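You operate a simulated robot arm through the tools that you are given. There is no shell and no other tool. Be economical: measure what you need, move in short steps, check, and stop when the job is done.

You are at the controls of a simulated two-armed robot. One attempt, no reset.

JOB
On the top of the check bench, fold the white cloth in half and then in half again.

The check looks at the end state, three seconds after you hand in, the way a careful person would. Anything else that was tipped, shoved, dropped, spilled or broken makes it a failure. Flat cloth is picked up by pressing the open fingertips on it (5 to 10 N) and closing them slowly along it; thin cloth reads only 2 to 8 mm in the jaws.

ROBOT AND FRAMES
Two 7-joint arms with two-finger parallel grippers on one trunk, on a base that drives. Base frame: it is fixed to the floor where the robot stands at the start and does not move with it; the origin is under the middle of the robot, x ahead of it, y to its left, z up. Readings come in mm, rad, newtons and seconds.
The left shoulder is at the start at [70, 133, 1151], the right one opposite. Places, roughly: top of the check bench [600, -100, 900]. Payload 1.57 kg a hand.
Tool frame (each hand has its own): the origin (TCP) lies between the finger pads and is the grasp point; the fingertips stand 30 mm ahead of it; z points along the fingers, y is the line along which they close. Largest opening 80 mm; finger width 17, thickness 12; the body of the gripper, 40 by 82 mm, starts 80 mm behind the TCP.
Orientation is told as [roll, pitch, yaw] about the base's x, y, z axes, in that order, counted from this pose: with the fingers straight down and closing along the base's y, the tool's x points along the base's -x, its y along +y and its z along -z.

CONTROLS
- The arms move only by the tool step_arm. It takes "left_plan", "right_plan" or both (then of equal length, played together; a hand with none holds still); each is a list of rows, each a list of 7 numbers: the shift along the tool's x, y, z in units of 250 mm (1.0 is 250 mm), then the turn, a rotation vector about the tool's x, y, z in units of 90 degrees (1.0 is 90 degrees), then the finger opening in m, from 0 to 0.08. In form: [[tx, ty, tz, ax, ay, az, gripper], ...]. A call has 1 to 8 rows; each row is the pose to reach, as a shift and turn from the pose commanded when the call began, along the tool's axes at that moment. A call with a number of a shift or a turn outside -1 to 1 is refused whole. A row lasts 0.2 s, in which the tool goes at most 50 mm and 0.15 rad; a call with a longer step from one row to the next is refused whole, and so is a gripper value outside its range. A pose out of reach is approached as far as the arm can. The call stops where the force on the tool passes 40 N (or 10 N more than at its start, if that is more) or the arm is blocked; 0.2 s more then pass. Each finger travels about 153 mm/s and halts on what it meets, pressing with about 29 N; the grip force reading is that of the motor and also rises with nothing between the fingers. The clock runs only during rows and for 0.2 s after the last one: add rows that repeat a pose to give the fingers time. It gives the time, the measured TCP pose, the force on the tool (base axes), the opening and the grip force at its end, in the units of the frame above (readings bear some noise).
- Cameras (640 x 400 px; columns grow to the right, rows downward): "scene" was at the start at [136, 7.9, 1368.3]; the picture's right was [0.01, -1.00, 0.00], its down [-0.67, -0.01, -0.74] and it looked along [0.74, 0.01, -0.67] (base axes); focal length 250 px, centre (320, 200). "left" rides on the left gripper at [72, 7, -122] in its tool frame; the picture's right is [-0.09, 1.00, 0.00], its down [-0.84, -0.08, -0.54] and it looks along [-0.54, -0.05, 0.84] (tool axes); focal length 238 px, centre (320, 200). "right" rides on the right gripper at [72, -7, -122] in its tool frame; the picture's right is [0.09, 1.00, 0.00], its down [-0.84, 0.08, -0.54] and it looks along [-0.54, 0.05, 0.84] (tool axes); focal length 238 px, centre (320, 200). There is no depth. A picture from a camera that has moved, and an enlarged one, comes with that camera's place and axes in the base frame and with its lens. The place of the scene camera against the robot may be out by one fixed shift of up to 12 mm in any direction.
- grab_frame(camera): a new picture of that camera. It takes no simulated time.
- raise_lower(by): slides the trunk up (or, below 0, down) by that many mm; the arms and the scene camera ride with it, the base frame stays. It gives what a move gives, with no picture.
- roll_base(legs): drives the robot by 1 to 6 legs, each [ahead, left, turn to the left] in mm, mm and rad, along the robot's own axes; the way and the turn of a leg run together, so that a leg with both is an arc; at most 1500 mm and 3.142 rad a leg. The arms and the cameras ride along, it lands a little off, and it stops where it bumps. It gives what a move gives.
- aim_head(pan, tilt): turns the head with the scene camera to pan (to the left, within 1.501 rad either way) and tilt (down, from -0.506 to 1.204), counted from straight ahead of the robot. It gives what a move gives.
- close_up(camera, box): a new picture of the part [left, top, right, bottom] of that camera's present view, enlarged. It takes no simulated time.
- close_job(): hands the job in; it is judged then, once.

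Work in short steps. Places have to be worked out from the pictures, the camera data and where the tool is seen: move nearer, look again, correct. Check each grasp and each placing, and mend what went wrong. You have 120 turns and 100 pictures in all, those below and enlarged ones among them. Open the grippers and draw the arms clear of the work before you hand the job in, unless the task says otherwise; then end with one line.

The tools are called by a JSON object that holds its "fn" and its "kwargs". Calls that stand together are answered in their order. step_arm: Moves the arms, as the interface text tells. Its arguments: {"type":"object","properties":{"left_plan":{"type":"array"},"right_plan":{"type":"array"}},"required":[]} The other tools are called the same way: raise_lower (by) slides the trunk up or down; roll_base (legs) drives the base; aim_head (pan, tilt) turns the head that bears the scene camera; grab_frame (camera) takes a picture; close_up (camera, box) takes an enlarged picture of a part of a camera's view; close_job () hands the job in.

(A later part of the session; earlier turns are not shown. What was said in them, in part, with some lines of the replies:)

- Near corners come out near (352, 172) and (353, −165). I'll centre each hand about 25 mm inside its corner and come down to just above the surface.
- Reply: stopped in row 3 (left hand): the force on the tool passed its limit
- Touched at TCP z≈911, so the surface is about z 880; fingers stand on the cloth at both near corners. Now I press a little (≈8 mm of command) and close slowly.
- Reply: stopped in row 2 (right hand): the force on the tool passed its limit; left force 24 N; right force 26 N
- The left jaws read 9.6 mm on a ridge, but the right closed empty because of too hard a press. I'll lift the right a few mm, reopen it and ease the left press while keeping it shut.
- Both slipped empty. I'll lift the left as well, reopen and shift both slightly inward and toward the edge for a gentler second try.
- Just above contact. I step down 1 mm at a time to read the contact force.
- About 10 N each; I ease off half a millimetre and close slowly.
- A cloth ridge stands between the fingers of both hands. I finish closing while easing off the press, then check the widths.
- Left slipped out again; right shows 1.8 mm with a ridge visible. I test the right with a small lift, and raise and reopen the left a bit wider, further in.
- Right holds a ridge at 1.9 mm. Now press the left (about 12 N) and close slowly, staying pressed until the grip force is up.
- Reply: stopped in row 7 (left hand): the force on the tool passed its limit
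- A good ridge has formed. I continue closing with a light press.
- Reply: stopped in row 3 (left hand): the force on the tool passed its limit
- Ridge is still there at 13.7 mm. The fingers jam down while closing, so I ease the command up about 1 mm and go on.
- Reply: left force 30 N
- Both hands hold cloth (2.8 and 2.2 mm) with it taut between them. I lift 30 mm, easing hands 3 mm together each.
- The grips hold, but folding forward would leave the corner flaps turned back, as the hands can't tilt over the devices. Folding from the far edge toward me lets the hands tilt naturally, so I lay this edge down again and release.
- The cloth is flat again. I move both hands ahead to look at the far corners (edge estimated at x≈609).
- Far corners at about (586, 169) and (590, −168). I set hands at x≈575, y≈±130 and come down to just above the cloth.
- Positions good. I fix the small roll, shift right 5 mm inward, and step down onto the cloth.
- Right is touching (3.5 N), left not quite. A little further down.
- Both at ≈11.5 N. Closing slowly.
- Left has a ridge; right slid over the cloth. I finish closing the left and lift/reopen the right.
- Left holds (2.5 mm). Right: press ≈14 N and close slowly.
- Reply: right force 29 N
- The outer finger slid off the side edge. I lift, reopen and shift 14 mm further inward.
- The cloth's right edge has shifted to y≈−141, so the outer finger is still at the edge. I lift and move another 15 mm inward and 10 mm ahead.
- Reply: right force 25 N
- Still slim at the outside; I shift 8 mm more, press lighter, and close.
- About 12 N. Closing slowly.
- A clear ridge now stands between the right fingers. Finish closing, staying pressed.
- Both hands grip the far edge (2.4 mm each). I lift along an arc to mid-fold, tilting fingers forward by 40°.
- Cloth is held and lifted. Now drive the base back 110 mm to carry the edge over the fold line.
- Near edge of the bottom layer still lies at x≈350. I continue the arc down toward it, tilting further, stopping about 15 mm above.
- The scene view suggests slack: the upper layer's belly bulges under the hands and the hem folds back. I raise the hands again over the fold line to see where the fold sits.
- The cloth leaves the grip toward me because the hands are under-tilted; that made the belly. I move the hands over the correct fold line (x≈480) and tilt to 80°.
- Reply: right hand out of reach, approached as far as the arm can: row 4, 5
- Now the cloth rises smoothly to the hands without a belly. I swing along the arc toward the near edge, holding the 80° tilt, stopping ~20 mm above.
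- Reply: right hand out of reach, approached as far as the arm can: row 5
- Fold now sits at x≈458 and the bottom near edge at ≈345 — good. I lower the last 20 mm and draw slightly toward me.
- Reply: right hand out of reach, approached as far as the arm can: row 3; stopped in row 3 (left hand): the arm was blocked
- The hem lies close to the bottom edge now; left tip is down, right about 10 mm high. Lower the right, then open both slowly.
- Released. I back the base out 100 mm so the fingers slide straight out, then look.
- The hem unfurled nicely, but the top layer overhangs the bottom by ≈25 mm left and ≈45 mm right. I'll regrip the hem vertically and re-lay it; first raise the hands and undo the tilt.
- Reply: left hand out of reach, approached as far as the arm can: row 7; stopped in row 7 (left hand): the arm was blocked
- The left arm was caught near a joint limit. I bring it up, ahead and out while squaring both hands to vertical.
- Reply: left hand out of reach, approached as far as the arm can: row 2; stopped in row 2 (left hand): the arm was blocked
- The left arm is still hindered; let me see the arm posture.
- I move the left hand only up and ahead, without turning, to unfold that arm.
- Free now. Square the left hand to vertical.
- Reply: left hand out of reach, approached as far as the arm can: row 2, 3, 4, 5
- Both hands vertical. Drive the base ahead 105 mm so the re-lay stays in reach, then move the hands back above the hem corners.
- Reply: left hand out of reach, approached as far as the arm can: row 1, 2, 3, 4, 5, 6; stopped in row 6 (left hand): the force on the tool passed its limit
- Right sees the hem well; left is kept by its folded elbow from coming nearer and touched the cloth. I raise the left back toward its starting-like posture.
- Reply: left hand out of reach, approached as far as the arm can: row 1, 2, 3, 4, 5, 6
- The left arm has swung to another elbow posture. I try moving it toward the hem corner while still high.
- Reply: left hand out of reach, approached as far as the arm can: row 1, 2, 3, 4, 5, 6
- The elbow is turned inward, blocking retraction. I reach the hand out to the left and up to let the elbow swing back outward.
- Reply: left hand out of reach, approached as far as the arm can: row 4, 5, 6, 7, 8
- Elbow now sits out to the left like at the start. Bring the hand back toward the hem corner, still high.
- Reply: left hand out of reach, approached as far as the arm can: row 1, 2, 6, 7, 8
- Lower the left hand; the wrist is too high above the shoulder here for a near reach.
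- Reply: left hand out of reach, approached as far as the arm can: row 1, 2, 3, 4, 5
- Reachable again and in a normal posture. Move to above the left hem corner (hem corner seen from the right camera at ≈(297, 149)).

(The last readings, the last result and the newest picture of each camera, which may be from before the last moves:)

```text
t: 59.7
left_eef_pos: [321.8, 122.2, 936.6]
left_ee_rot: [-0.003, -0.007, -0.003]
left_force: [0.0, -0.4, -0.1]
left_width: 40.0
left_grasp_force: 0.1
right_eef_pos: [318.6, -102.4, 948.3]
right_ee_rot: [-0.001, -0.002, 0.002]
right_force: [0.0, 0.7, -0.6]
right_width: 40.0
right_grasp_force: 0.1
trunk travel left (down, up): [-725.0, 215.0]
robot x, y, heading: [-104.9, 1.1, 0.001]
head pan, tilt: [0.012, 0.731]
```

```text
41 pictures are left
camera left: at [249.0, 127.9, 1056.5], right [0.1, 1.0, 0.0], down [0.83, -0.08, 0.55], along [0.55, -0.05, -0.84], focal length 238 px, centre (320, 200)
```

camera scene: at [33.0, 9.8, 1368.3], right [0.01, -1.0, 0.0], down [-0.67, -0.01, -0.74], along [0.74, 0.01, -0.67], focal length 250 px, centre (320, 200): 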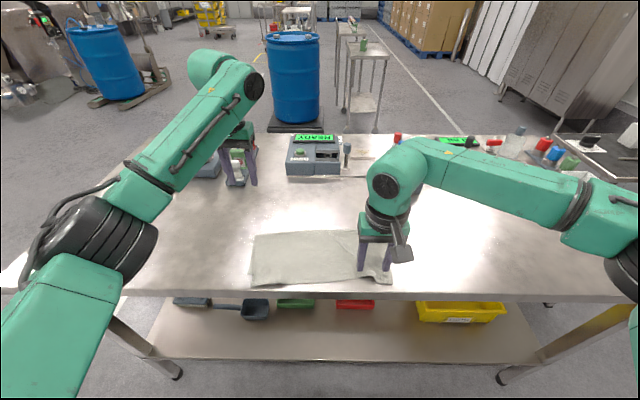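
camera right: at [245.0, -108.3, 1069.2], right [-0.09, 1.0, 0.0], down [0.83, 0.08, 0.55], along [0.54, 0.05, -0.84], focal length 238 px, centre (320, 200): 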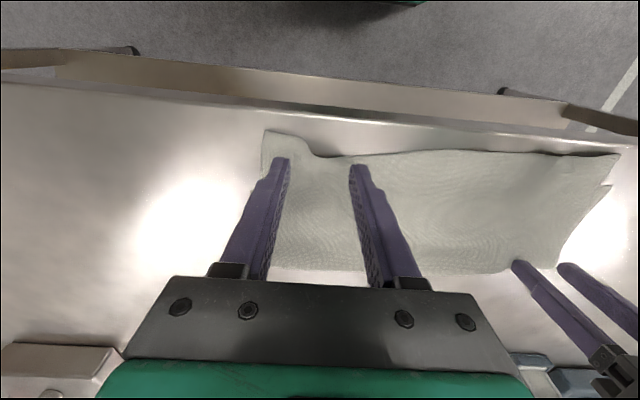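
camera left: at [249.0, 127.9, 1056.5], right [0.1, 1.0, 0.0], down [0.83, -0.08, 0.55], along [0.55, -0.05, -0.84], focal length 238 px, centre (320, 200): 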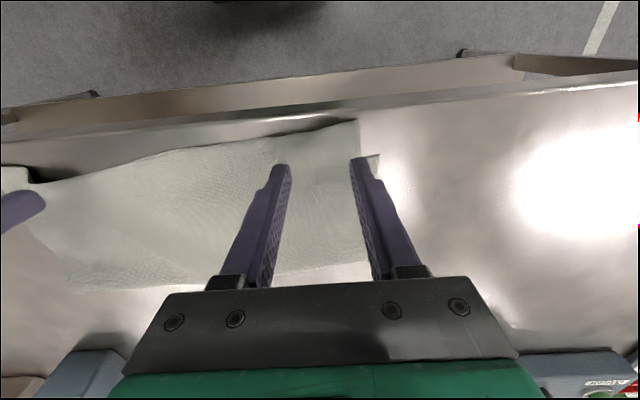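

Left hem corner at (298, 151), bottom corner at (327, 168). Position left at x≈316, right at x≈328 so only the top layer is pinched, and come down just above contact.

{"fn": "step_arm", "kwargs": {"left_plan": [[0.024, -0.028, 0.0, -0.002, 0.004, 0, 0.04], [0.024, -0.028, 0.04, -0.002, 0.004, 0, 0.04], [0.024, -0.028, 0.084, -0.002, 0.004, 0, 0.04]], "right_plan": [[-0.038, -0.016, 0.02, 0, 0, 0, 0.04], [-0.038, -0.016, 0.08, 0, 0, 0, 0.04], [-0.038, -0.016, 0.13, 0, 0, 0, 0.04]]}}

{"fn": "grab_frame", "kwargs": {"camera": "left"}}

{"fn": "grab_frame", "kwargs": {"camera": "right"}}

```text
t: 60.5
left_eef_pos: [318.7, 112.0, 916.7]
left_ee_rot: [0.004, 0.001, -0.008]
left_force: [0.6, -0.6, -0.7]
left_width: 39.9
left_grasp_force: 0.0
right_eef_pos: [329.9, -105.7, 914.0]
right_ee_rot: [0.003, -0.002, 0.001]
right_force: [0.3, 0.5, 0.0]
right_width: 40.1
right_grasp_force: 0.0
trunk travel left (down, up): [-725.0, 215.0]
robot x, y, heading: [-99.4, -2.5, -0.001]
head pan, tilt: [0.012, 0.731]
```

```text
40 pictures are left
camera left: at [246.6, 118.2, 1038.3], right [0.1, 1.0, 0.0], down [0.84, -0.08, 0.54], along [0.54, -0.05, -0.84], focal length 238 px, centre (320, 200)
```

left: 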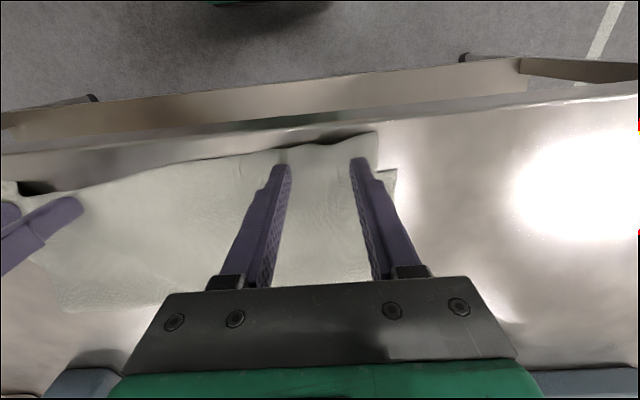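

```text
39 pictures are left
camera right: at [257.9, -111.6, 1034.9], right [-0.09, 1.0, 0.0], down [0.84, 0.08, 0.54], along [0.54, 0.05, -0.84], focal length 238 px, centre (320, 200)
```

right: 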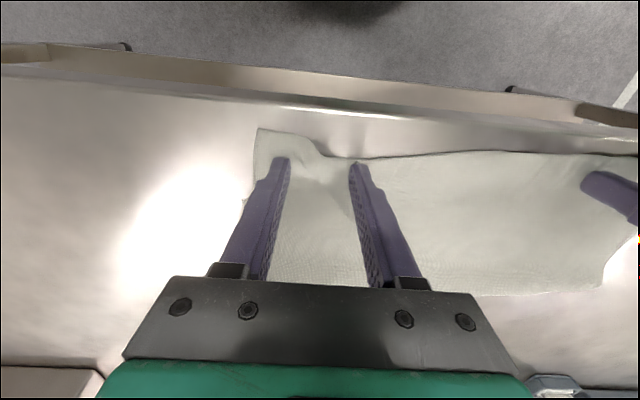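

Positions are right and the hem is raised in places. Press down and begin closing slowly.

{"fn": "step_arm", "kwargs": {"left_plan": [[0, 0, 0.01, 0, 0, 0, 0.04], [0, 0, 0.018, 0, 0, 0, 0.04], [0, 0, 0.024, 0, 0, 0, 0.038], [0, 0, 0.024, 0, 0, 0, 0.035], [0, 0, 0.024, 0, 0, 0, 0.032], [0, 0, 0.024, 0, 0, 0, 0.029], [0, 0, 0.024, 0, 0, 0, 0.026], [0, 0, 0.024, 0, 0, 0, 0.023]], "right_plan": [[0, 0, 0.006, 0, 0, 0, 0.04], [0, 0, 0.012, 0, 0, 0, 0.04], [0, 0, 0.016, 0, 0, 0, 0.038], [0, 0, 0.016, 0, 0, 0, 0.035], [0, 0, 0.016, 0, 0, 0, 0.032], [0, 0, 0.016, 0, 0, 0, 0.029], [0, 0, 0.016, 0, 0, 0, 0.026], [0, 0, 0.016, 0, 0, 0, 0.023]]}}

{"fn": "grab_frame", "kwargs": {"camera": "left"}}

{"fn": "grab_frame", "kwargs": {"camera": "right"}}

```text
t: 62.3
left_eef_pos: [318.3, 112.8, 910.9]
left_ee_rot: [0.005, 0.0, -0.003]
left_force: [-0.3, -0.3, 4.0]
left_width: 22.6
left_grasp_force: 0.1
right_eef_pos: [328.1, -105.8, 911.0]
right_ee_rot: [0.0, -0.002, 0.003]
right_force: [0.6, 0.4, 1.8]
right_width: 22.8
right_grasp_force: 0.1
trunk travel left (down, up): [-725.0, 215.0]
robot x, y, heading: [-102.4, -0.9, -0.004]
head pan, tilt: [0.012, 0.731]
```

```text
38 pictures are left
camera left: at [245.2, 118.2, 1033.2], right [0.1, 1.0, 0.0], down [0.84, -0.08, 0.54], along [0.54, -0.05, -0.84], focal length 238 px, centre (320, 200)
```

left: 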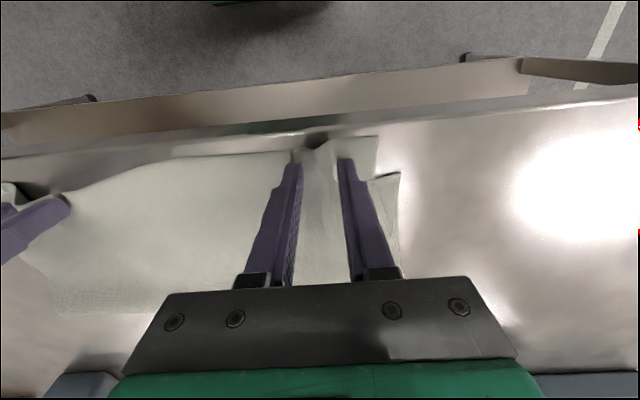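

```text
37 pictures are left
camera right: at [256.1, -112.1, 1032.2], right [-0.09, 1.0, 0.0], down [0.84, 0.08, 0.54], along [0.54, 0.05, -0.84], focal length 238 px, centre (320, 200)
```

right: 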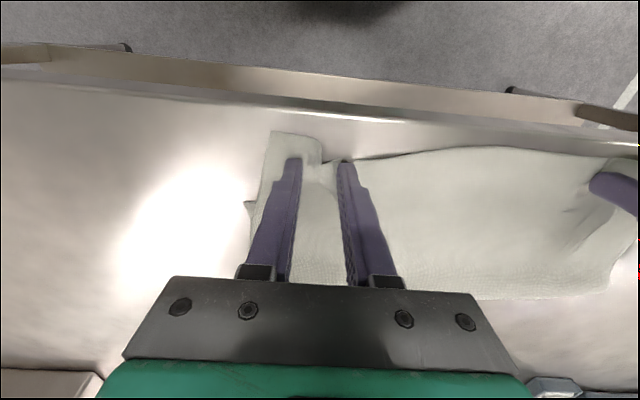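

Ridges are gathering in both with light force. Add a little press and continue closing to the end.

{"fn": "step_arm", "kwargs": {"left_plan": [[0, 0, 0.003, 0, 0, 0, 0.02], [0, 0, 0.003, 0, 0, 0, 0.017], [0, 0, 0.003, 0, 0, 0, 0.014], [0, 0, 0.003, 0, 0, 0, 0.011], [0, 0, 0.003, 0, 0, 0, 0.008], [0, 0, 0.003, 0, 0, 0, 0.004], [0, 0, 0.003, 0, 0, 0, 0.0], [0, 0, 0.003, 0, 0, 0, 0.0]], "right_plan": [[0, 0, 0.007, 0, 0, 0, 0.02], [0, 0, 0.007, 0, 0, 0, 0.017], [0, 0, 0.007, 0, 0, 0, 0.014], [0, 0, 0.007, 0, 0, 0, 0.011], [0, 0, 0.007, 0, 0, 0, 0.008], [0, 0, 0.007, 0, 0, 0, 0.004], [0, 0, 0.007, 0, 0, 0, 0.0], [0, 0, 0.007, 0, 0, 0, 0.0]]}}

{"fn": "grab_frame", "kwargs": {"camera": "right"}}

```text
t: 64.1
left_eef_pos: [316.6, 108.9, 912.2]
left_ee_rot: [-0.004, -0.004, -0.008]
left_force: [0.8, -24.3, 2.2]
left_width: 2.8
left_grasp_force: 24.2
right_eef_pos: [326.4, -103.0, 911.0]
right_ee_rot: [0.007, -0.006, 0.006]
right_force: [-0.9, 26.0, 20.4]
right_width: 3.5
right_grasp_force: 24.6
trunk travel left (down, up): [-725.0, 215.0]
robot x, y, heading: [-106.1, -0.2, 0.001]
head pan, tilt: [0.012, 0.731]
```

```text
36 pictures are left
camera right: at [254.4, -110.9, 1031.6], right [-0.1, 1.0, 0.01], down [0.83, 0.08, 0.55], along [0.54, 0.06, -0.84], focal length 238 px, centre (320, 200)
```

right: 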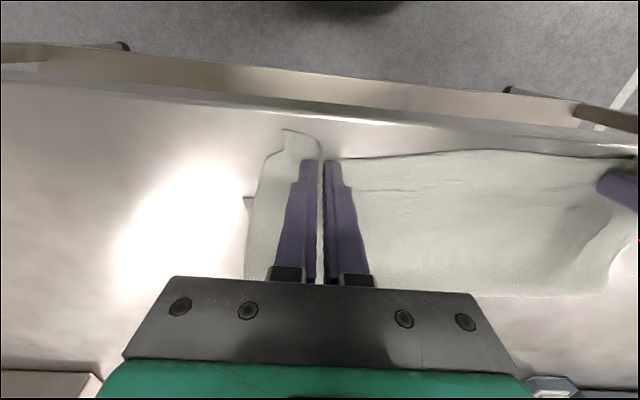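

Both grips hold (2.8 and 3.5 mm), tight between the hands, so I ease them together. The bottom near edge slants (327 left, 357 right), so I carry the hem up and over to x≈477 left / 503 right to lay more cloth behind the fold.

{"fn": "step_arm", "kwargs": {"left_plan": [[0, -0.025, -0.132, 0, 0, 0, 0], [-0.132, -0.03, -0.28, 0, 0, 0, 0], [-0.232, -0.03, -0.352, 0, 0, 0, 0], [-0.38, -0.03, -0.392, 0, 0, 0, 0], [-0.52, -0.03, -0.392, 0, 0, 0, 0], [-0.64, -0.03, -0.332, 0, 0, 0, 0]], "right_plan": [[0, 0.025, -0.136, 0, 0, 0, 0], [-0.112, 0.03, -0.28, 0, 0, 0, 0], [-0.26, 0.03, -0.368, 0, 0, 0, 0], [-0.42, 0.03, -0.396, 0, 0, 0, 0], [-0.58, 0.03, -0.396, 0, 0, 0, 0], [-0.704, 0.03, -0.336, 0, 0, 0, 0]]}}

{"fn": "close_up", "kwargs": {"camera": "scene", "box": [180, 120, 460, 295]}}

```text
t: 65.5
left_eef_pos: [481.5, 106.8, 989.7]
left_ee_rot: [0.001, 0.001, -0.008]
left_force: [-0.7, 0.0, -0.6]
left_width: 2.6
left_grasp_force: 24.0
right_eef_pos: [491.7, -90.5, 996.8]
right_ee_rot: [0.001, -0.003, 0.004]
right_force: [0.1, 0.2, 0.7]
right_width: 2.4
right_grasp_force: 23.7
right hand out of reach, approached as far as the arm can: row 6
trunk travel left (down, up): [-725.0, 215.0]
robot x, y, heading: [-103.3, 4.6, 0.002]
head pan, tilt: [0.012, 0.731]
```

```text
2.29 times, centred on (320, 208) of scene
camera zoom: at [33.4, 9.3, 1368.2], right [0.01, -1.0, 0.0], down [-0.67, -0.01, -0.74], along [0.74, 0.01, -0.67], focal length 571 px, centre (320, 183)
```

zoom: 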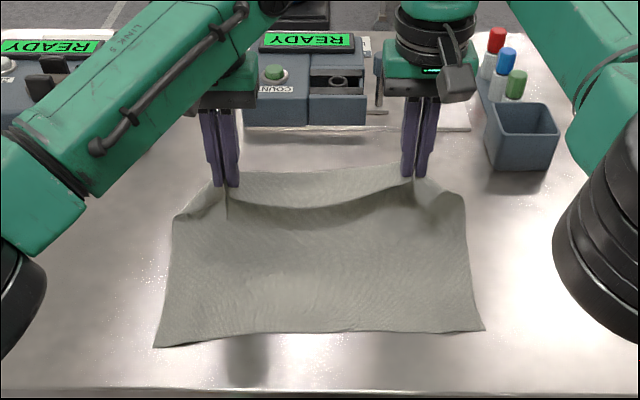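

Clear view: both hem grips hold, bottom layer flat with near corners at (335, 173) and (357, −148). Now swing the hem back down the arc onto that edge.

{"fn": "step_arm", "kwargs": {"left_plan": [[0.056, 0.004, -0.1, 0, 0, 0, 0], [0.204, 0.008, -0.06, 0, 0, 0, 0], [0.344, 0.012, 0.032, 0, 0, 0, 0], [0.464, 0.016, 0.18, 0, 0, 0, 0], [0.508, 0.018, 0.288, 0, 0, 0, 0]], "right_plan": [[0.056, -0.002, -0.08, 0, 0, 0, 0], [0.204, -0.004, -0.052, 0, 0, 0, 0], [0.34, -0.008, 0.04, 0, 0, 0, 0], [0.452, -0.012, 0.188, 0, 0, 0, 0], [0.496, -0.014, 0.308, 0, 0, 0, 0]]}}

{"fn": "close_up", "kwargs": {"camera": "scene", "box": [180, 120, 460, 295]}}

{"fn": "grab_frame", "kwargs": {"camera": "right"}}

```text
t: 66.7
left_eef_pos: [351.4, 109.8, 921.7]
left_ee_rot: [0.001, -0.003, -0.007]
left_force: [0.9, -3.5, -0.5]
left_width: 2.5
left_grasp_force: 23.7
right_eef_pos: [365.2, -95.4, 924.5]
right_ee_rot: [0.001, -0.001, 0.002]
right_force: [0.5, 3.5, -1.1]
right_width: 2.4
right_grasp_force: 24.2
trunk travel left (down, up): [-725.0, 215.0]
robot x, y, heading: [-101.5, -1.2, 0.005]
head pan, tilt: [0.012, 0.731]
```

```text
2.29 times, centred on (320, 208) of scene
camera zoom: at [32.2, 8.2, 1368.4], right [0.01, -1.0, 0.0], down [-0.67, -0.01, -0.74], along [0.74, 0.01, -0.67], focal length 571 px, centre (320, 183)
```

zoom: 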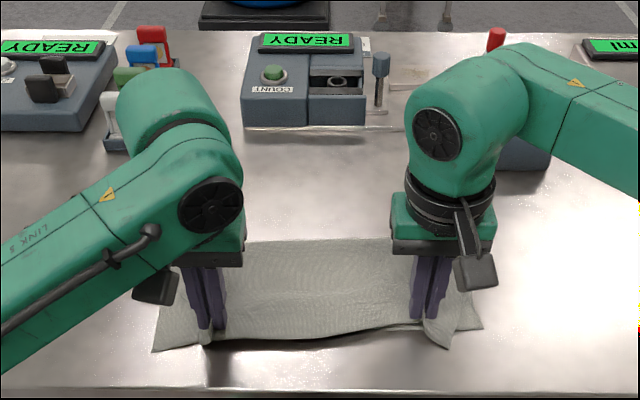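

```text
33 pictures are left
camera right: at [293.0, -101.9, 1044.2], right [-0.09, 1.0, 0.0], down [0.84, 0.08, 0.54], along [0.54, 0.05, -0.84], focal length 238 px, centre (320, 200)
```

right: 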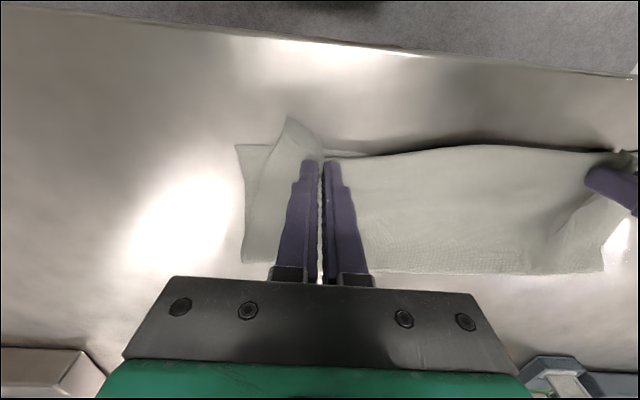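

Left looks aligned; the right corner still overhangs by ≈25 mm, so I shift the right hand 20 mm ahead with a small lift, then lower both and open slowly.

{"fn": "step_arm", "kwargs": {"left_plan": [[0, 0, 0, 0, 0, 0, 0], [0, 0, 0.01, 0, 0, 0, 0], [0, 0, 0.02, 0, 0, 0, 0], [0, 0, 0.03, 0, 0, 0, 0], [0, 0, 0.03, 0, 0, 0, 0.006], [0, 0, 0.03, 0, 0, 0, 0.014], [0, 0, 0.03, 0, 0, 0, 0.024], [0, 0, 0.03, 0, 0, 0, 0.034]], "right_plan": [[-0.04, 0, -0.08, 0, 0, 0, 0], [-0.1, 0, -0.1, 0, 0, 0, 0], [-0.1, 0, -0.03, 0, 0, 0, 0], [-0.088, 0, 0.04, 0, 0, 0, 0], [-0.088, 0, 0.04, 0, 0, 0, 0.006], [-0.088, 0, 0.04, 0, 0, 0, 0.014], [-0.088, 0, 0.04, 0, 0, 0, 0.024], [-0.088, 0, 0.04, 0, 0, 0, 0.034]]}}

{"fn": "step_arm", "kwargs": {"left_plan": [[0, 0, -0.05, 0, 0, 0, 0.034], [0, 0, -0.2, 0, 0, 0, 0.034], [0.1, 0.1, -0.3, 0, 0, 0, 0.034], [0.2, 0.25, -0.35, 0, 0, 0, 0.034], [0.2, 0.4, -0.4, 0, 0, 0, 0.034]], "right_plan": [[0, 0, -0.05, 0, 0, 0, 0.034], [0, 0, -0.2, 0, 0, 0, 0.034], [0.1, -0.1, -0.3, 0, 0, 0, 0.034], [0.2, -0.25, -0.35, 0, 0, 0, 0.034], [0.2, -0.4, -0.4, 0, 0, 0, 0.034]]}}

{"fn": "close_up", "kwargs": {"camera": "scene", "box": [180, 120, 460, 295]}}

```text
t: 68.5
left_eef_pos: [351.8, 109.7, 913.6]
left_ee_rot: [0.003, -0.001, -0.005]
left_force: [0.3, -0.2, 1.0]
left_width: 33.1
left_grasp_force: 0.0
right_eef_pos: [390.0, -93.4, 911.8]
right_ee_rot: [0.003, 0.0, 0.001]
right_force: [-0.2, -0.3, 1.8]
right_width: 33.2
right_grasp_force: 0.1
trunk travel left (down, up): [-725.0, 215.0]
robot x, y, heading: [-106.7, 2.1, 0.0]
head pan, tilt: [0.012, 0.731]
```

```text
t: 69.7
left_eef_pos: [301.8, 210.0, 1015.5]
left_ee_rot: [0.003, -0.001, -0.007]
left_force: [0.2, 0.7, -0.7]
left_width: 34.2
left_grasp_force: 0.0
right_eef_pos: [338.0, -196.0, 1006.7]
right_ee_rot: [-0.001, -0.003, 0.004]
right_force: [-0.3, -0.2, 0.2]
right_width: 34.1
right_grasp_force: 0.1
trunk travel left (down, up): [-725.0, 215.0]
robot x, y, heading: [-107.2, -1.1, 0.0]
head pan, tilt: [0.012, 0.731]
```

```text
2.29 times, centred on (320, 208) of scene
camera zoom: at [31.9, 7.9, 1368.3], right [0.01, -1.0, 0.0], down [-0.67, -0.01, -0.74], along [0.74, 0.01, -0.67], focal length 571 px, centre (320, 183)
```

zoom: 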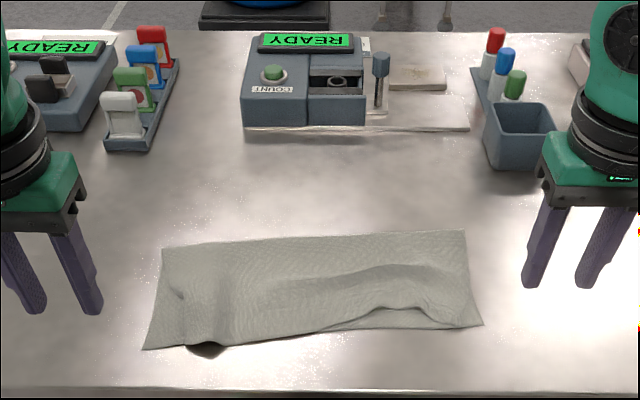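

The first fold is now well aligned (≈130 × 335 mm strip). For the second fold I'll use the right hand to take the left short edge and carry it right; first drive the base left 120 mm and park the left hand farther out.

{"fn": "roll_base", "kwargs": {"legs": [[0, 120, 0]]}}

{"fn": "step_arm", "kwargs": {"left_plan": [[0, 0.15, -0.05, 0, 0, 0, 0.04], [0, 0.3, -0.1, 0, 0, 0, 0.04], [0, 0.4, -0.1, 0, 0, 0, 0.04], [0, 0.4, -0.1, 0, 0, 0, 0.04], [0, 0.4, -0.1, 0, 0, 0, 0.04], [0, 0.4, -0.1, 0, 0, 0, 0.04]], "right_plan": [[-0.05, 0.16, 0, 0, 0, 0, 0.05], [-0.1, 0.32, 0, 0, 0, 0, 0.05], [-0.14, 0.48, 0, 0, 0, 0, 0.05], [-0.18, 0.64, 0.02, 0, 0, 0, 0.05], [-0.22, 0.8, 0.06, 0, 0, 0, 0.05], [-0.236, 0.904, 0.12, 0, 0, 0, 0.05]]}}

{"fn": "grab_frame", "kwargs": {"camera": "right"}}

```text
t: 71.0
left_eef_pos: [301.9, 328.7, 1016.1]
left_ee_rot: [0.003, 0.0, -0.004]
left_force: [-0.6, -0.4, 0.1]
left_width: 34.2
left_grasp_force: 0.0
right_eef_pos: [338.5, -74.3, 1007.4]
right_ee_rot: [0.001, -0.002, 0.004]
right_force: [0.8, -0.3, -0.5]
right_width: 33.8
right_grasp_force: 0.2
trunk travel left (down, up): [-725.0, 215.0]
robot x, y, heading: [-104.2, 124.1, 0.005]
head pan, tilt: [0.012, 0.731]
```

```text
t: 72.4
left_eef_pos: [301.7, 432.3, 1034.0]
left_ee_rot: [0.001, 0.0, -0.002]
left_force: [0.8, -0.2, -0.1]
left_width: 40.0
left_grasp_force: 0.1
right_eef_pos: [399.5, 152.6, 976.2]
right_ee_rot: [0.001, -0.001, 0.005]
right_force: [-1.1, 0.5, 0.3]
right_width: 49.8
right_grasp_force: 0.1
trunk travel left (down, up): [-725.0, 215.0]
robot x, y, heading: [-107.0, 119.6, 0.002]
head pan, tilt: [0.012, 0.731]
```

```text
31 pictures are left
camera right: at [327.9, 146.7, 1096.4], right [-0.1, 1.0, 0.0], down [0.84, 0.08, 0.54], along [0.54, 0.05, -0.84], focal length 238 px, centre (320, 200)
```

right: 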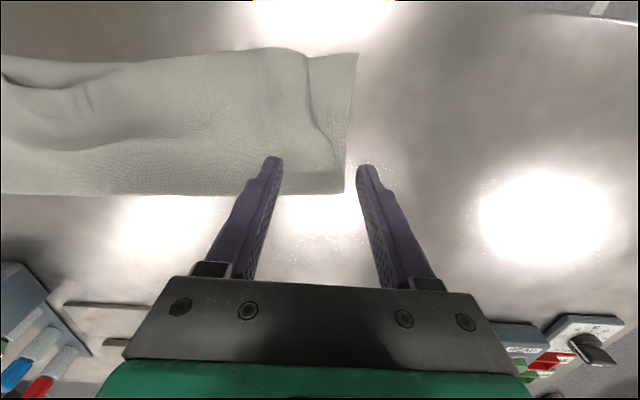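

The top layer's near-left corner is pulled in ≈37 mm (y 138 vs 175). I'll try smoothing it: closed fingertips pressed lightly on the top layer, dragged left.

{"fn": "step_arm", "kwargs": {"right_plan": [[0.1, -0.06, 0, 0, 0, -0.003, 0.02], [0.188, -0.12, 0.06, 0, 0, -0.003, 0.0], [0.188, -0.12, 0.16, 0, 0, -0.003, 0.0], [0.188, -0.12, 0.23, 0, 0, -0.003, 0.0], [0.188, -0.12, 0.25, 0, 0, -0.003, 0.0], [0.188, -0.12, 0.262, 0, 0, -0.003, 0.0]]}}

```text
t: 73.8
left_eef_pos: [301.4, 430.5, 1035.9]
left_ee_rot: [0.003, -0.003, -0.002]
left_force: [0.3, 0.6, -0.8]
left_width: 40.0
left_grasp_force: 0.0
right_eef_pos: [350.3, 121.6, 913.2]
right_ee_rot: [0.002, -0.004, 0.007]
right_force: [0.1, 0.3, 7.4]
right_width: 0.0
right_grasp_force: 21.2
trunk travel left (down, up): [-725.0, 215.0]
robot x, y, heading: [-106.4, 118.2, 0.003]
head pan, tilt: [0.012, 0.731]
```

Pressing at 7 N; drag +y about 38 mm, then lift and look.

{"fn": "step_arm", "kwargs": {"right_plan": [[0.01, 0.03, -0.004, 0, 0, 0, 0], [0.02, 0.06, -0.004, 0, 0, 0, 0], [0.025, 0.09, -0.004, 0, 0, 0, 0], [0.03, 0.12, -0.004, 0, 0, 0, 0], [0.035, 0.15, -0.004, 0, 0, 0, 0], [0.035, 0.15, -0.08, 0, 0, 0, 0], [-0.1, 0.15, -0.2, 0, 0, 0, 0]]}}

{"fn": "grab_frame", "kwargs": {"camera": "right"}}

```text
t: 75.4
left_eef_pos: [301.9, 432.0, 1035.5]
left_ee_rot: [0.002, 0.001, -0.004]
left_force: [0.3, 0.6, -0.2]
left_width: 39.7
left_grasp_force: 0.1
right_eef_pos: [376.8, 160.1, 962.8]
right_ee_rot: [-0.001, -0.001, 0.009]
right_force: [0.1, 0.0, 0.1]
right_width: 0.0
right_grasp_force: 21.6
trunk travel left (down, up): [-725.0, 215.0]
robot x, y, heading: [-103.5, 119.6, 0.003]
head pan, tilt: [0.012, 0.731]
```

```text
30 pictures are left
camera right: at [305.2, 153.3, 1082.8], right [-0.1, 0.99, 0.0], down [0.84, 0.08, 0.54], along [0.54, 0.05, -0.84], focal length 238 px, centre (320, 200)
```

right: 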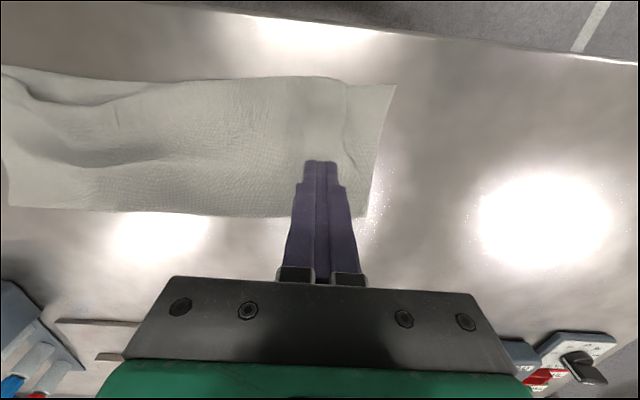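

Both layers moved together, so dragging doesn't shift the top alone. Check the overall state.

{"fn": "close_up", "kwargs": {"camera": "scene", "box": [230, 120, 510, 295]}}

```text
2.29 times, centred on (370, 208) of scene
camera zoom: at [32.7, 130.1, 1368.2], right [0.01, -1.0, 0.0], down [-0.67, -0.01, -0.74], along [0.74, 0.01, -0.67], focal length 571 px, centre (206, 183)
```

zoom: 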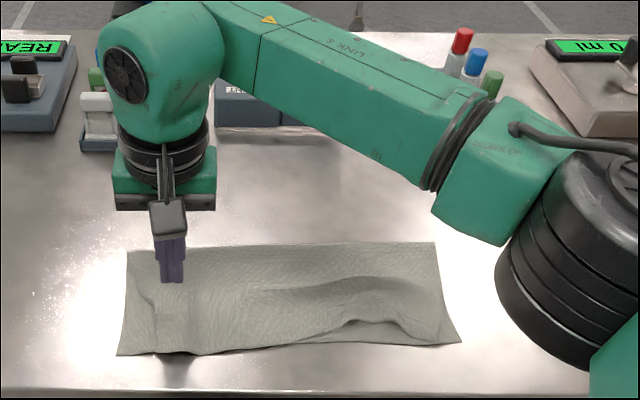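

The whole strip slid left ~38 mm as one piece and stays intact (x 325–460, y −117…215). Now set up to scoop the left edge at x≈412: fingers 60 mm open straddling the edge, outer finger slightly lower.

{"fn": "step_arm", "kwargs": {"right_plan": [[-0.06, 0.06, 0, 0.01, 0, -0.005, 0.03], [-0.14, 0.13, 0, 0.02, 0, -0.005, 0.06], [-0.14, 0.13, 0.06, 0.025, 0, -0.005, 0.06], [-0.14, 0.13, 0.13, 0.025, 0, -0.005, 0.06], [-0.14, 0.13, 0.18, 0.025, 0, -0.005, 0.06]]}}

{"fn": "grab_frame", "kwargs": {"camera": "right"}}

```text
t: 76.6
left_eef_pos: [301.9, 432.7, 1035.6]
left_ee_rot: [0.0, 0.001, -0.003]
left_force: [-0.7, -0.8, 0.8]
left_width: 40.2
left_grasp_force: 0.0
right_eef_pos: [410.4, 192.1, 915.4]
right_ee_rot: [-0.038, 0.0, 0.016]
right_force: [-0.3, -0.3, 0.2]
right_width: 59.8
right_grasp_force: 0.0
trunk travel left (down, up): [-725.0, 215.0]
robot x, y, heading: [-102.6, 121.2, -0.002]
head pan, tilt: [0.012, 0.731]
```

```text
28 pictures are left
camera right: at [339.4, 190.0, 1036.5], right [-0.11, 0.99, -0.04], down [0.83, 0.11, 0.54], along [0.54, 0.03, -0.84], focal length 238 px, centre (320, 200)
```

right: 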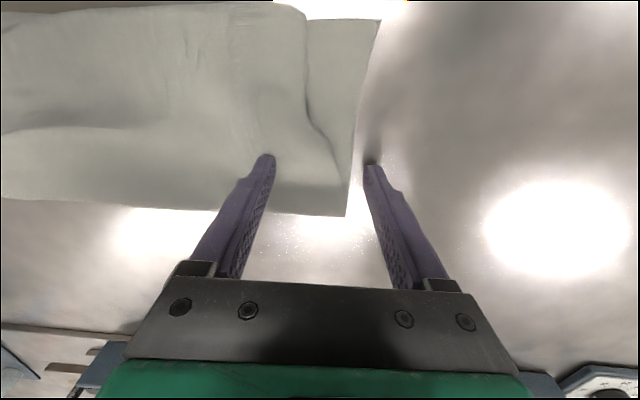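

Fingers straddle the edge with both layers between them. Press and close slowly.

{"fn": "step_arm", "kwargs": {"right_plan": [[0, 0, 0.012, 0, 0, 0, 0.06], [0, 0, 0.018, 0, 0, 0, 0.058], [0, 0, 0.02, 0, 0, 0, 0.052], [0, 0, 0.02, 0, 0, 0, 0.046], [0, 0, 0.02, 0, 0, 0, 0.04], [0, 0, 0.02, 0, 0, 0, 0.034], [0, 0, 0.02, 0, 0, 0, 0.028], [0, 0, 0.02, 0, 0, 0, 0.022]]}}

{"fn": "grab_frame", "kwargs": {"camera": "right"}}

```text
t: 78.4
left_eef_pos: [301.8, 431.3, 1035.5]
left_ee_rot: [0.003, 0.002, -0.002]
left_force: [-0.1, 0.2, -0.1]
left_width: 40.2
left_grasp_force: 0.0
right_eef_pos: [409.8, 191.6, 912.8]
right_ee_rot: [-0.037, -0.001, 0.016]
right_force: [-0.3, 0.0, 0.4]
right_width: 21.9
right_grasp_force: 0.0
trunk travel left (down, up): [-725.0, 215.0]
robot x, y, heading: [-103.2, 122.7, -0.002]
head pan, tilt: [0.012, 0.731]
```

```text
27 pictures are left
camera right: at [337.9, 189.8, 1032.3], right [-0.11, 0.99, -0.04], down [0.83, 0.11, 0.54], along [0.54, 0.03, -0.84], focal length 238 px, centre (320, 200)
```

right: 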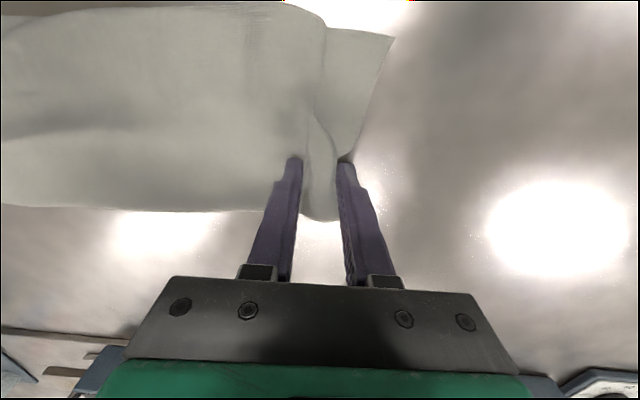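

Both layers are gathering between the fingers. Finish closing.

{"fn": "step_arm", "kwargs": {"right_plan": [[0, 0, 0.006, 0, 0, 0, 0.019], [0, 0, 0.006, 0, 0, 0, 0.016], [0, 0, 0.006, 0, 0, 0, 0.013], [0, 0, 0.006, 0, 0, 0, 0.01], [0, 0, 0.006, 0, 0, 0, 0.006], [0, 0, 0.006, 0, 0, 0, 0.0], [0, 0, 0.006, 0, 0, 0, 0.0], [0, 0, 0.0, 0, 0, 0, 0.0]]}}

{"fn": "grab_frame", "kwargs": {"camera": "right"}}

```text
t: 80.2
left_eef_pos: [300.5, 432.9, 1034.8]
left_ee_rot: [0.004, -0.001, -0.004]
left_force: [-0.1, 0.3, 0.8]
left_width: 39.8
left_grasp_force: 0.1
right_eef_pos: [409.2, 193.1, 911.6]
right_ee_rot: [-0.04, -0.002, 0.016]
right_force: [0.3, 0.0, 6.5]
right_width: 5.3
right_grasp_force: 25.4
trunk travel left (down, up): [-725.0, 215.0]
robot x, y, heading: [-105.6, 121.4, -0.001]
head pan, tilt: [0.012, 0.731]
```

```text
26 pictures are left
camera right: at [336.8, 189.9, 1032.2], right [-0.11, 0.99, -0.04], down [0.83, 0.11, 0.54], along [0.54, 0.03, -0.84], focal length 238 px, centre (320, 200)
```

right: 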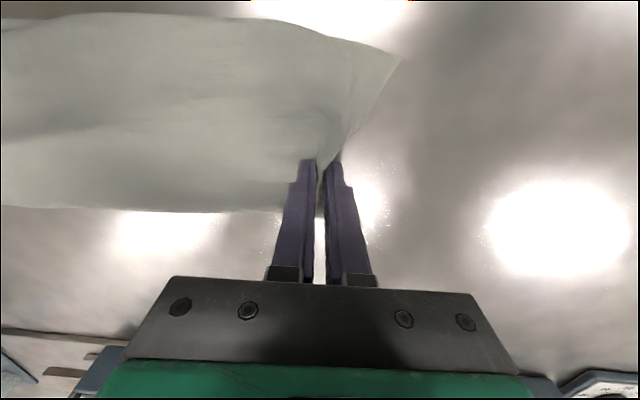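

5.3 mm in the jaws — both layers are held. Lift along an arc to the right while tilting the hand so the fingers point left.

{"fn": "step_arm", "kwargs": {"right_plan": [[-0.004, -0.026, -0.093, -0.08, 0, 0, 0], [-0.008, -0.07, -0.18, -0.16, 0, 0, 0], [-0.012, -0.13, -0.26, -0.24, 0, 0, 0], [-0.016, -0.204, -0.329, -0.32, 0, 0, 0], [-0.02, -0.289, -0.385, -0.4, 0, 0, 0], [-0.024, -0.385, -0.427, -0.48, 0, 0, 0], [-0.028, -0.487, -0.453, -0.56, 0, 0, 0], [-0.032, -0.594, -0.461, -0.637, 0, 0, 0]]}}

{"fn": "close_up", "kwargs": {"camera": "scene", "box": [230, 110, 530, 298]}}

```text
t: 82.0
left_eef_pos: [300.7, 431.1, 1037.1]
left_ee_rot: [0.003, 0.001, -0.004]
left_force: [0.7, -0.8, 0.5]
left_width: 40.0
left_grasp_force: 0.0
right_eef_pos: [420.9, 48.5, 1032.4]
right_ee_rot: [0.965, -0.001, 0.016]
right_force: [-0.1, 0.4, 1.0]
right_width: 5.1
right_grasp_force: 25.4
trunk travel left (down, up): [-725.0, 215.0]
robot x, y, heading: [-103.9, 122.3, 0.001]
head pan, tilt: [0.012, 0.731]
```

```text
2.13 times, centred on (380, 204) of scene
camera zoom: at [31.8, 127.8, 1368.4], right [0.01, -1.0, 0.0], down [-0.67, -0.01, -0.74], along [0.74, 0.01, -0.67], focal length 532 px, centre (192, 192)
```

zoom: 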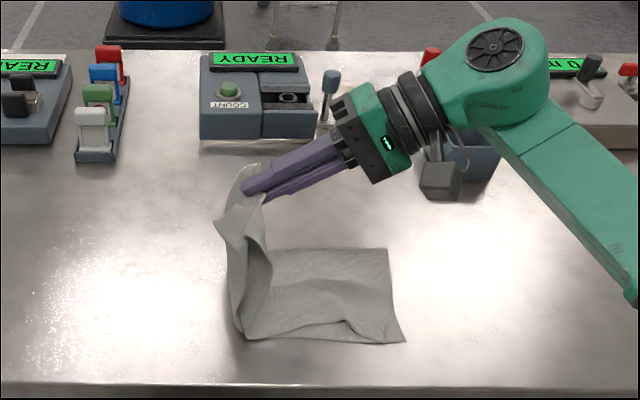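

The left half is lifted cleanly with both layers. The remaining half's right edge is near y≈−98, fold at y≈70. Continue the arc down to the right, tilting only to 65°.

{"fn": "step_arm", "kwargs": {"right_plan": [[0, -0.107, -0.122, -0.018, 0, 0, 0], [0, -0.233, -0.22, -0.036, 0, 0, 0], [0, -0.37, -0.285, -0.054, 0, 0, 0], [0, -0.505, -0.311, -0.072, 0, 0, 0], [0, -0.634, -0.301, -0.09, 0, 0, 0], [0, -0.745, -0.25, -0.108, 0, 0, 0]]}}

{"fn": "close_up", "kwargs": {"camera": "scene", "box": [230, 110, 530, 298]}}

```text
t: 83.4
left_eef_pos: [302.9, 431.3, 1034.4]
left_ee_rot: [0.002, 0.001, -0.004]
left_force: [0.3, -0.3, -0.3]
left_width: 40.1
left_grasp_force: 0.0
right_eef_pos: [365.3, -53.6, 977.3]
right_ee_rot: [1.089, -0.001, 0.016]
right_force: [0.6, -0.2, -0.7]
right_width: 4.9
right_grasp_force: 24.5
right hand out of reach, approached as far as the arm can: row 3, 4, 5, 6
trunk travel left (down, up): [-725.0, 215.0]
robot x, y, heading: [-104.9, 123.1, 0.002]
head pan, tilt: [0.012, 0.731]
```

```text
2.13 times, centred on (380, 204) of scene
camera zoom: at [32.8, 130.3, 1368.2], right [0.01, -1.0, 0.0], down [-0.67, -0.01, -0.74], along [0.74, 0.01, -0.67], focal length 532 px, centre (192, 192)
```

zoom: 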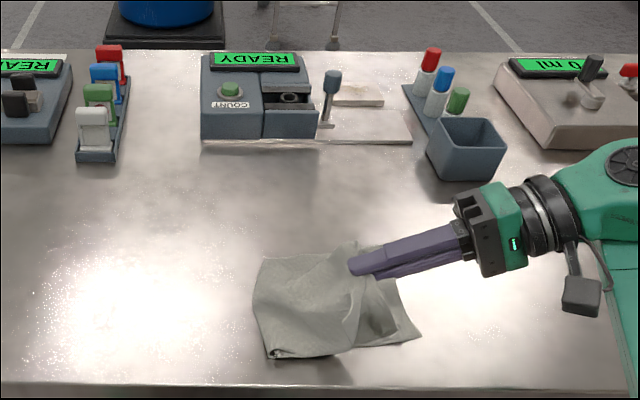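

The tilted hand ran out of reach and drew back to x≈365. I drive the base 50 mm ahead and 55 mm right to carry the edge over, keeping the hand's posture.

{"fn": "roll_base", "kwargs": {"legs": [[50, -55, 0]]}}

{"fn": "close_up", "kwargs": {"camera": "scene", "box": [200, 110, 500, 298]}}

```text
t: 84.4
left_eef_pos: [352.8, 375.9, 1036.3]
left_ee_rot: [0.002, 0.0, -0.005]
left_force: [-0.6, 0.0, 0.6]
left_width: 40.0
left_grasp_force: 0.0
right_eef_pos: [414.0, -108.5, 977.6]
right_ee_rot: [1.089, 0.0, 0.016]
right_force: [0.9, -0.5, 0.7]
right_width: 4.7
right_grasp_force: 25.5
trunk travel left (down, up): [-725.0, 215.0]
robot x, y, heading: [-55.9, 66.8, 0.001]
head pan, tilt: [0.012, 0.731]
```

```text
2.13 times, centred on (350, 204) of scene
camera zoom: at [81.9, 74.2, 1368.5], right [0.01, -1.0, 0.0], down [-0.67, -0.01, -0.74], along [0.74, 0.01, -0.67], focal length 532 px, centre (256, 192)
```

zoom: 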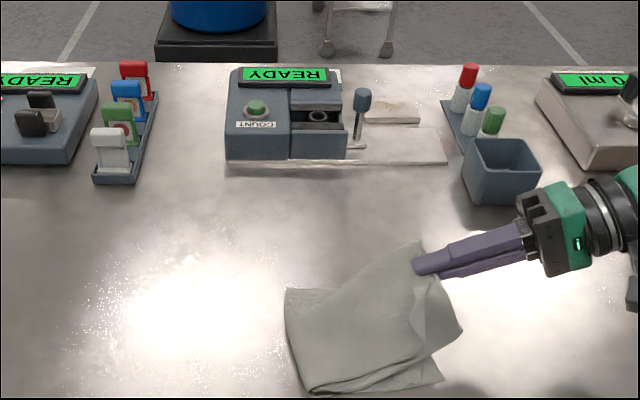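

Edge is carried over; tip at about (414, −81, 963). Lower it straight down onto the right edge.

{"fn": "step_arm", "kwargs": {"right_plan": [[0, -0.06, 0.025, 0, 0, 0, 0], [0, -0.12, 0.05, 0, 0, 0, 0], [0, -0.18, 0.075, 0, 0, 0, 0], [0, -0.225, 0.095, 0, 0, 0, 0]]}}

{"fn": "close_up", "kwargs": {"camera": "scene", "box": [200, 110, 500, 298]}}

```text
t: 85.4
left_eef_pos: [352.0, 375.8, 1036.1]
left_ee_rot: [0.001, -0.001, -0.005]
left_force: [0.1, -0.3, 0.2]
left_width: 40.0
left_grasp_force: 0.1
right_eef_pos: [411.1, -109.7, 972.9]
right_ee_rot: [1.092, 0.0, 0.016]
right_force: [-0.5, -0.4, -0.4]
right_width: 4.6
right_grasp_force: 25.2
right hand out of reach, approached as far as the arm can: row 1, 2, 3, 4
trunk travel left (down, up): [-725.0, 215.0]
robot x, y, heading: [-53.2, 65.9, -0.001]
head pan, tilt: [0.012, 0.731]
```

```text
2.13 times, centred on (350, 204) of scene
camera zoom: at [82.3, 73.5, 1368.4], right [0.01, -1.0, 0.0], down [-0.67, -0.01, -0.74], along [0.74, 0.01, -0.67], focal length 532 px, centre (256, 192)
```

zoom: 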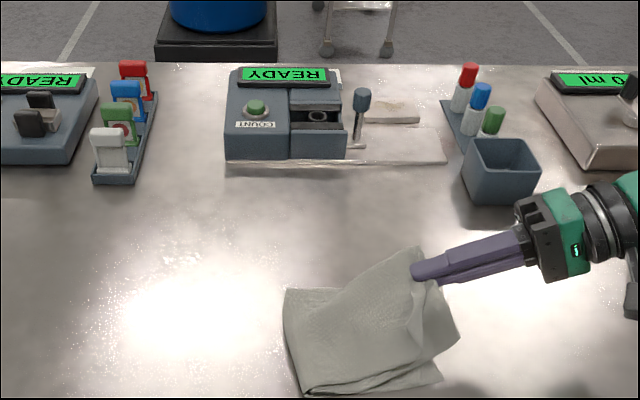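

The wrist is at a limit, so I lower the trunk instead, by 55 mm, which carries the hand straight down.

{"fn": "raise_lower", "kwargs": {"by": -55}}

{"fn": "close_up", "kwargs": {"camera": "scene", "box": [200, 110, 500, 298]}}

```text
t: 86.4
left_eef_pos: [352.9, 375.9, 981.2]
left_ee_rot: [0.004, 0.0, -0.007]
left_force: [0.2, 0.2, 0.2]
left_width: 39.7
left_grasp_force: 0.3
right_eef_pos: [411.4, -108.3, 918.0]
right_ee_rot: [1.09, 0.0, 0.014]
right_force: [-0.3, 0.5, -0.1]
right_width: 4.6
right_grasp_force: 25.8
trunk travel left (down, up): [-670.0, 270.0]
robot x, y, heading: [-50.8, 64.3, -0.002]
head pan, tilt: [0.012, 0.731]
```

```text
2.13 times, centred on (350, 204) of scene
camera zoom: at [82.4, 73.0, 1313.4], right [0.01, -1.0, 0.0], down [-0.67, -0.01, -0.74], along [0.74, 0.01, -0.67], focal length 532 px, centre (256, 192)
```

zoom: 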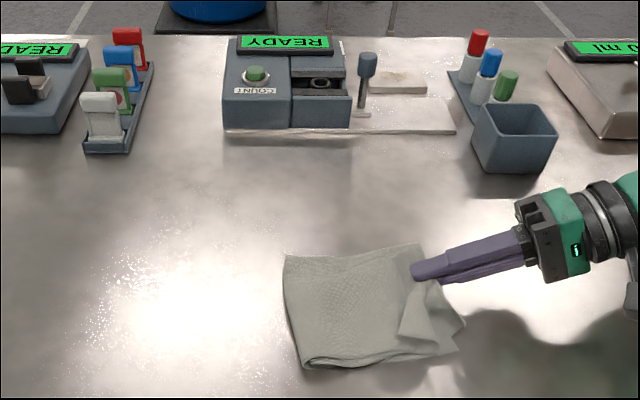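

The folded half lies neatly over the other. Open the jaws a little to release.

{"fn": "step_arm", "kwargs": {"right_plan": [[0, 0, 0, 0, 0, 0, 0.006], [0, 0, 0, 0, 0, 0, 0.01], [0, 0, 0, 0, 0, 0, 0.014], [0, 0, 0, 0, 0, 0, 0.016]]}}

{"fn": "roll_base", "kwargs": {"legs": [[0, -80, 0]]}}

{"fn": "close_up", "kwargs": {"camera": "scene", "box": [170, 110, 470, 298]}}

```text
t: 87.4
left_eef_pos: [352.4, 373.8, 981.1]
left_ee_rot: [0.002, 0.0, -0.006]
left_force: [-0.1, 0.3, -0.3]
left_width: 39.6
left_grasp_force: 0.1
right_eef_pos: [411.0, -109.9, 918.8]
right_ee_rot: [1.09, 0.0, 0.015]
right_force: [0.0, -0.4, -0.3]
right_width: 16.2
right_grasp_force: 0.1
trunk travel left (down, up): [-670.0, 270.0]
robot x, y, heading: [-51.8, 67.6, -0.003]
head pan, tilt: [0.012, 0.731]
```

```text
t: 88.4
left_eef_pos: [353.3, 298.1, 981.5]
left_ee_rot: [0.005, -0.001, -0.004]
left_force: [-0.2, -0.3, -0.2]
left_width: 39.9
left_grasp_force: 0.1
right_eef_pos: [410.9, -186.9, 918.1]
right_ee_rot: [1.09, 0.0, 0.016]
right_force: [-0.8, 0.1, 0.5]
right_width: 16.5
right_grasp_force: 0.3
trunk travel left (down, up): [-670.0, 270.0]
robot x, y, heading: [-53.2, -12.1, 0.005]
head pan, tilt: [0.012, 0.731]
```

```text
2.13 times, centred on (320, 204) of scene
camera zoom: at [82.8, -5.6, 1313.4], right [0.02, -1.0, 0.0], down [-0.67, -0.01, -0.74], along [0.74, 0.01, -0.67], focal length 532 px, centre (320, 192)
```

zoom: 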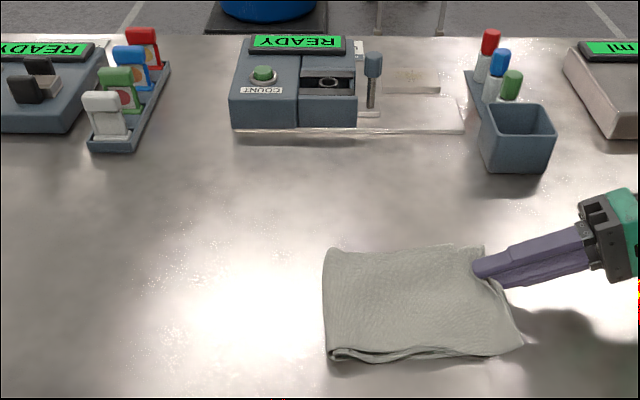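

The stack is neat but was dragged along ~65 mm by the barely open fingers. Raise the trunk 8 mm, open wider, then withdraw along the fingers.

{"fn": "raise_lower", "kwargs": {"by": 8}}

{"fn": "step_arm", "kwargs": {"right_plan": [[0, 0, 0, 0, 0, 0, 0.022], [0, 0, 0, 0, 0, 0, 0.028], [0, 0, 0, 0, 0, 0, 0.034], [0, 0, 0, 0, 0, 0, 0.034]]}}

{"fn": "grab_frame", "kwargs": {"camera": "right"}}

```text
t: 89.0
left_eef_pos: [352.1, 296.8, 988.7]
left_ee_rot: [0.003, -0.001, 0.0]
left_force: [0.4, -1.3, -0.1]
left_width: 39.9
left_grasp_force: 0.1
right_eef_pos: [410.6, -187.6, 926.4]
right_ee_rot: [1.094, 0.0, 0.018]
right_force: [-0.3, -0.8, 0.3]
right_width: 16.2
right_grasp_force: 0.3
trunk travel left (down, up): [-678.0, 262.0]
robot x, y, heading: [-47.1, -15.5, 0.005]
head pan, tilt: [0.012, 0.731]
```

```text
t: 90.0
left_eef_pos: [352.6, 297.4, 988.2]
left_ee_rot: [0.003, 0.001, -0.001]
left_force: [-0.3, -0.2, -0.7]
left_width: 40.0
left_grasp_force: 0.0
right_eef_pos: [411.6, -186.0, 926.0]
right_ee_rot: [1.091, 0.0, 0.016]
right_force: [-0.3, -0.2, -0.8]
right_width: 33.8
right_grasp_force: 0.1
trunk travel left (down, up): [-678.0, 262.0]
robot x, y, heading: [-54.3, -16.7, 0.005]
head pan, tilt: [0.012, 0.731]
```

```text
19 pictures are left
camera right: at [341.7, -299.0, 975.4], right [-0.1, 0.46, 0.88], down [0.84, -0.43, 0.32], along [0.53, 0.78, -0.34], focal length 238 px, centre (320, 200)
```

right: 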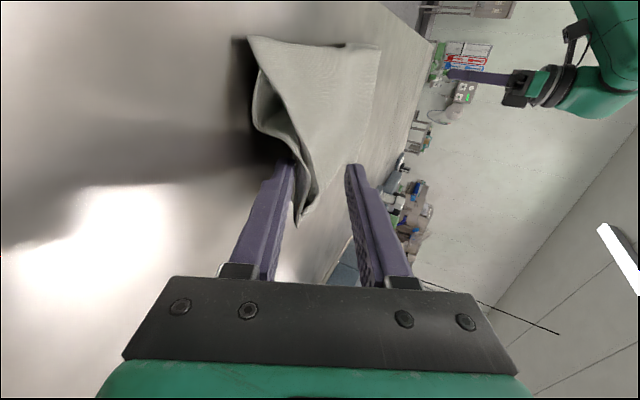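

The cloth edge sits freely between the open fingers. Withdraw along the finger axis, then look.

{"fn": "step_arm", "kwargs": {"right_plan": [[0, 0, -0.08, 0, 0, 0, 0.034], [0, 0, -0.16, 0, 0, 0, 0.034], [0, 0, -0.26, 0, 0, 0, 0.034], [0, 0, -0.36, 0, 0, 0, 0.034]]}}

{"fn": "close_up", "kwargs": {"camera": "scene", "box": [250, 130, 490, 280]}}

```text
t: 91.0
left_eef_pos: [352.9, 295.9, 988.8]
left_ee_rot: [0.002, 0.0, -0.004]
left_force: [-0.5, -0.2, -0.2]
left_width: 40.0
left_grasp_force: 0.1
right_eef_pos: [403.9, -258.8, 978.8]
right_ee_rot: [1.091, -0.001, 0.014]
right_force: [-0.4, 0.3, 0.3]
right_width: 34.1
right_grasp_force: 0.2
right hand out of reach, approached as far as the arm can: row 1, 2, 3, 4
trunk travel left (down, up): [-678.0, 262.0]
robot x, y, heading: [-55.2, -15.7, 0.005]
head pan, tilt: [0.012, 0.731]
```

```text
2.67 times, centred on (370, 205) of scene
camera zoom: at [82.0, -6.5, 1321.4], right [0.02, -1.0, 0.0], down [-0.67, -0.01, -0.74], along [0.74, 0.01, -0.67], focal length 667 px, centre (187, 187)
```

zoom: 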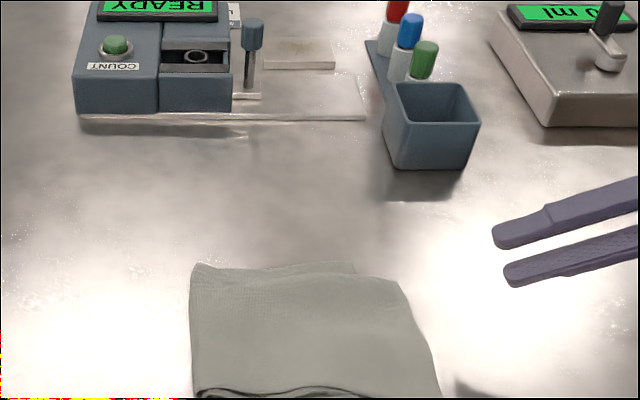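

The fingers are clear and the cloth is a neat packet. Check the near side in full.

{"fn": "close_up", "kwargs": {"camera": "scene", "box": [300, 210, 460, 310]}}

```text
4.00 times, centred on (380, 260) of scene
camera zoom: at [82.0, -6.5, 1321.4], right [0.02, -1.0, 0.0], down [-0.67, -0.01, -0.74], along [0.74, 0.01, -0.67], focal length 1000 px, centre (80, -40)
```

zoom: 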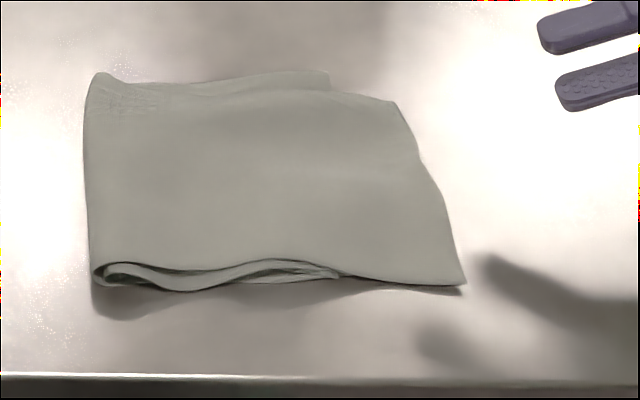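

The packet is a clean quarter fold, about 125 × 170 mm, with layers within roughly 30 mm. Raise the trunk and back away to clear the arms.

{"fn": "raise_lower", "kwargs": {"by": 150}}

{"fn": "roll_base", "kwargs": {"legs": [[-250, 0, 0]]}}

{"fn": "grab_frame", "kwargs": {"camera": "scene"}}

```text
t: 92.7
left_eef_pos: [352.5, 296.8, 1138.7]
left_ee_rot: [0.005, 0.0, -0.004]
left_force: [-0.4, 0.1, -0.2]
left_width: 39.9
left_grasp_force: 0.0
right_eef_pos: [404.6, -257.3, 1127.3]
right_ee_rot: [1.091, 0.001, 0.015]
right_force: [0.3, 0.0, -0.4]
right_width: 33.9
right_grasp_force: 0.1
trunk travel left (down, up): [-828.0, 112.0]
robot x, y, heading: [-53.1, -14.6, 0.003]
head pan, tilt: [0.012, 0.731]
```

```text
t: 94.6
left_eef_pos: [101.0, 298.0, 1137.5]
left_ee_rot: [0.003, 0.001, 0.004]
left_force: [-0.1, -1.1, -0.9]
left_width: 40.0
left_grasp_force: 0.0
right_eef_pos: [157.0, -255.7, 1127.7]
right_ee_rot: [1.092, 0.002, 0.02]
right_force: [0.1, -0.6, -0.6]
right_width: 34.0
right_grasp_force: 0.1
trunk travel left (down, up): [-828.0, 112.0]
robot x, y, heading: [-301.3, -16.6, 0.01]
head pan, tilt: [0.012, 0.731]
```

```text
16 pictures are left
camera scene: at [-165.9, -6.5, 1471.1], right [0.02, -1.0, 0.0], down [-0.67, -0.01, -0.74], along [0.74, 0.02, -0.67], focal length 250 px, centre (320, 200)
```

scene: 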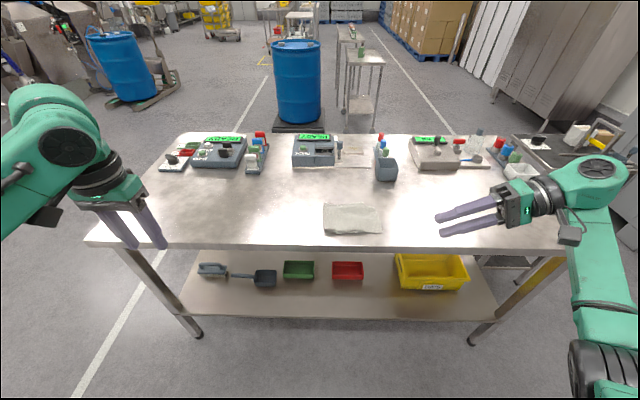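

The cloth lies folded in quarters, everything else is in place, grippers are open and the arms are clear. Handing in.

{"fn": "close_job", "kwargs": {}}

```text
The job is handed in.
```

The white cloth is folded in half and then in half again on the check bench, about 125 × 170 mm. Its layers are up to 30 mm out of line on the right side, and it ended up about 65 mm right of where I set the second fold down. Nothing else appears moved in the last picture, and the grippers are open and the arms clear.
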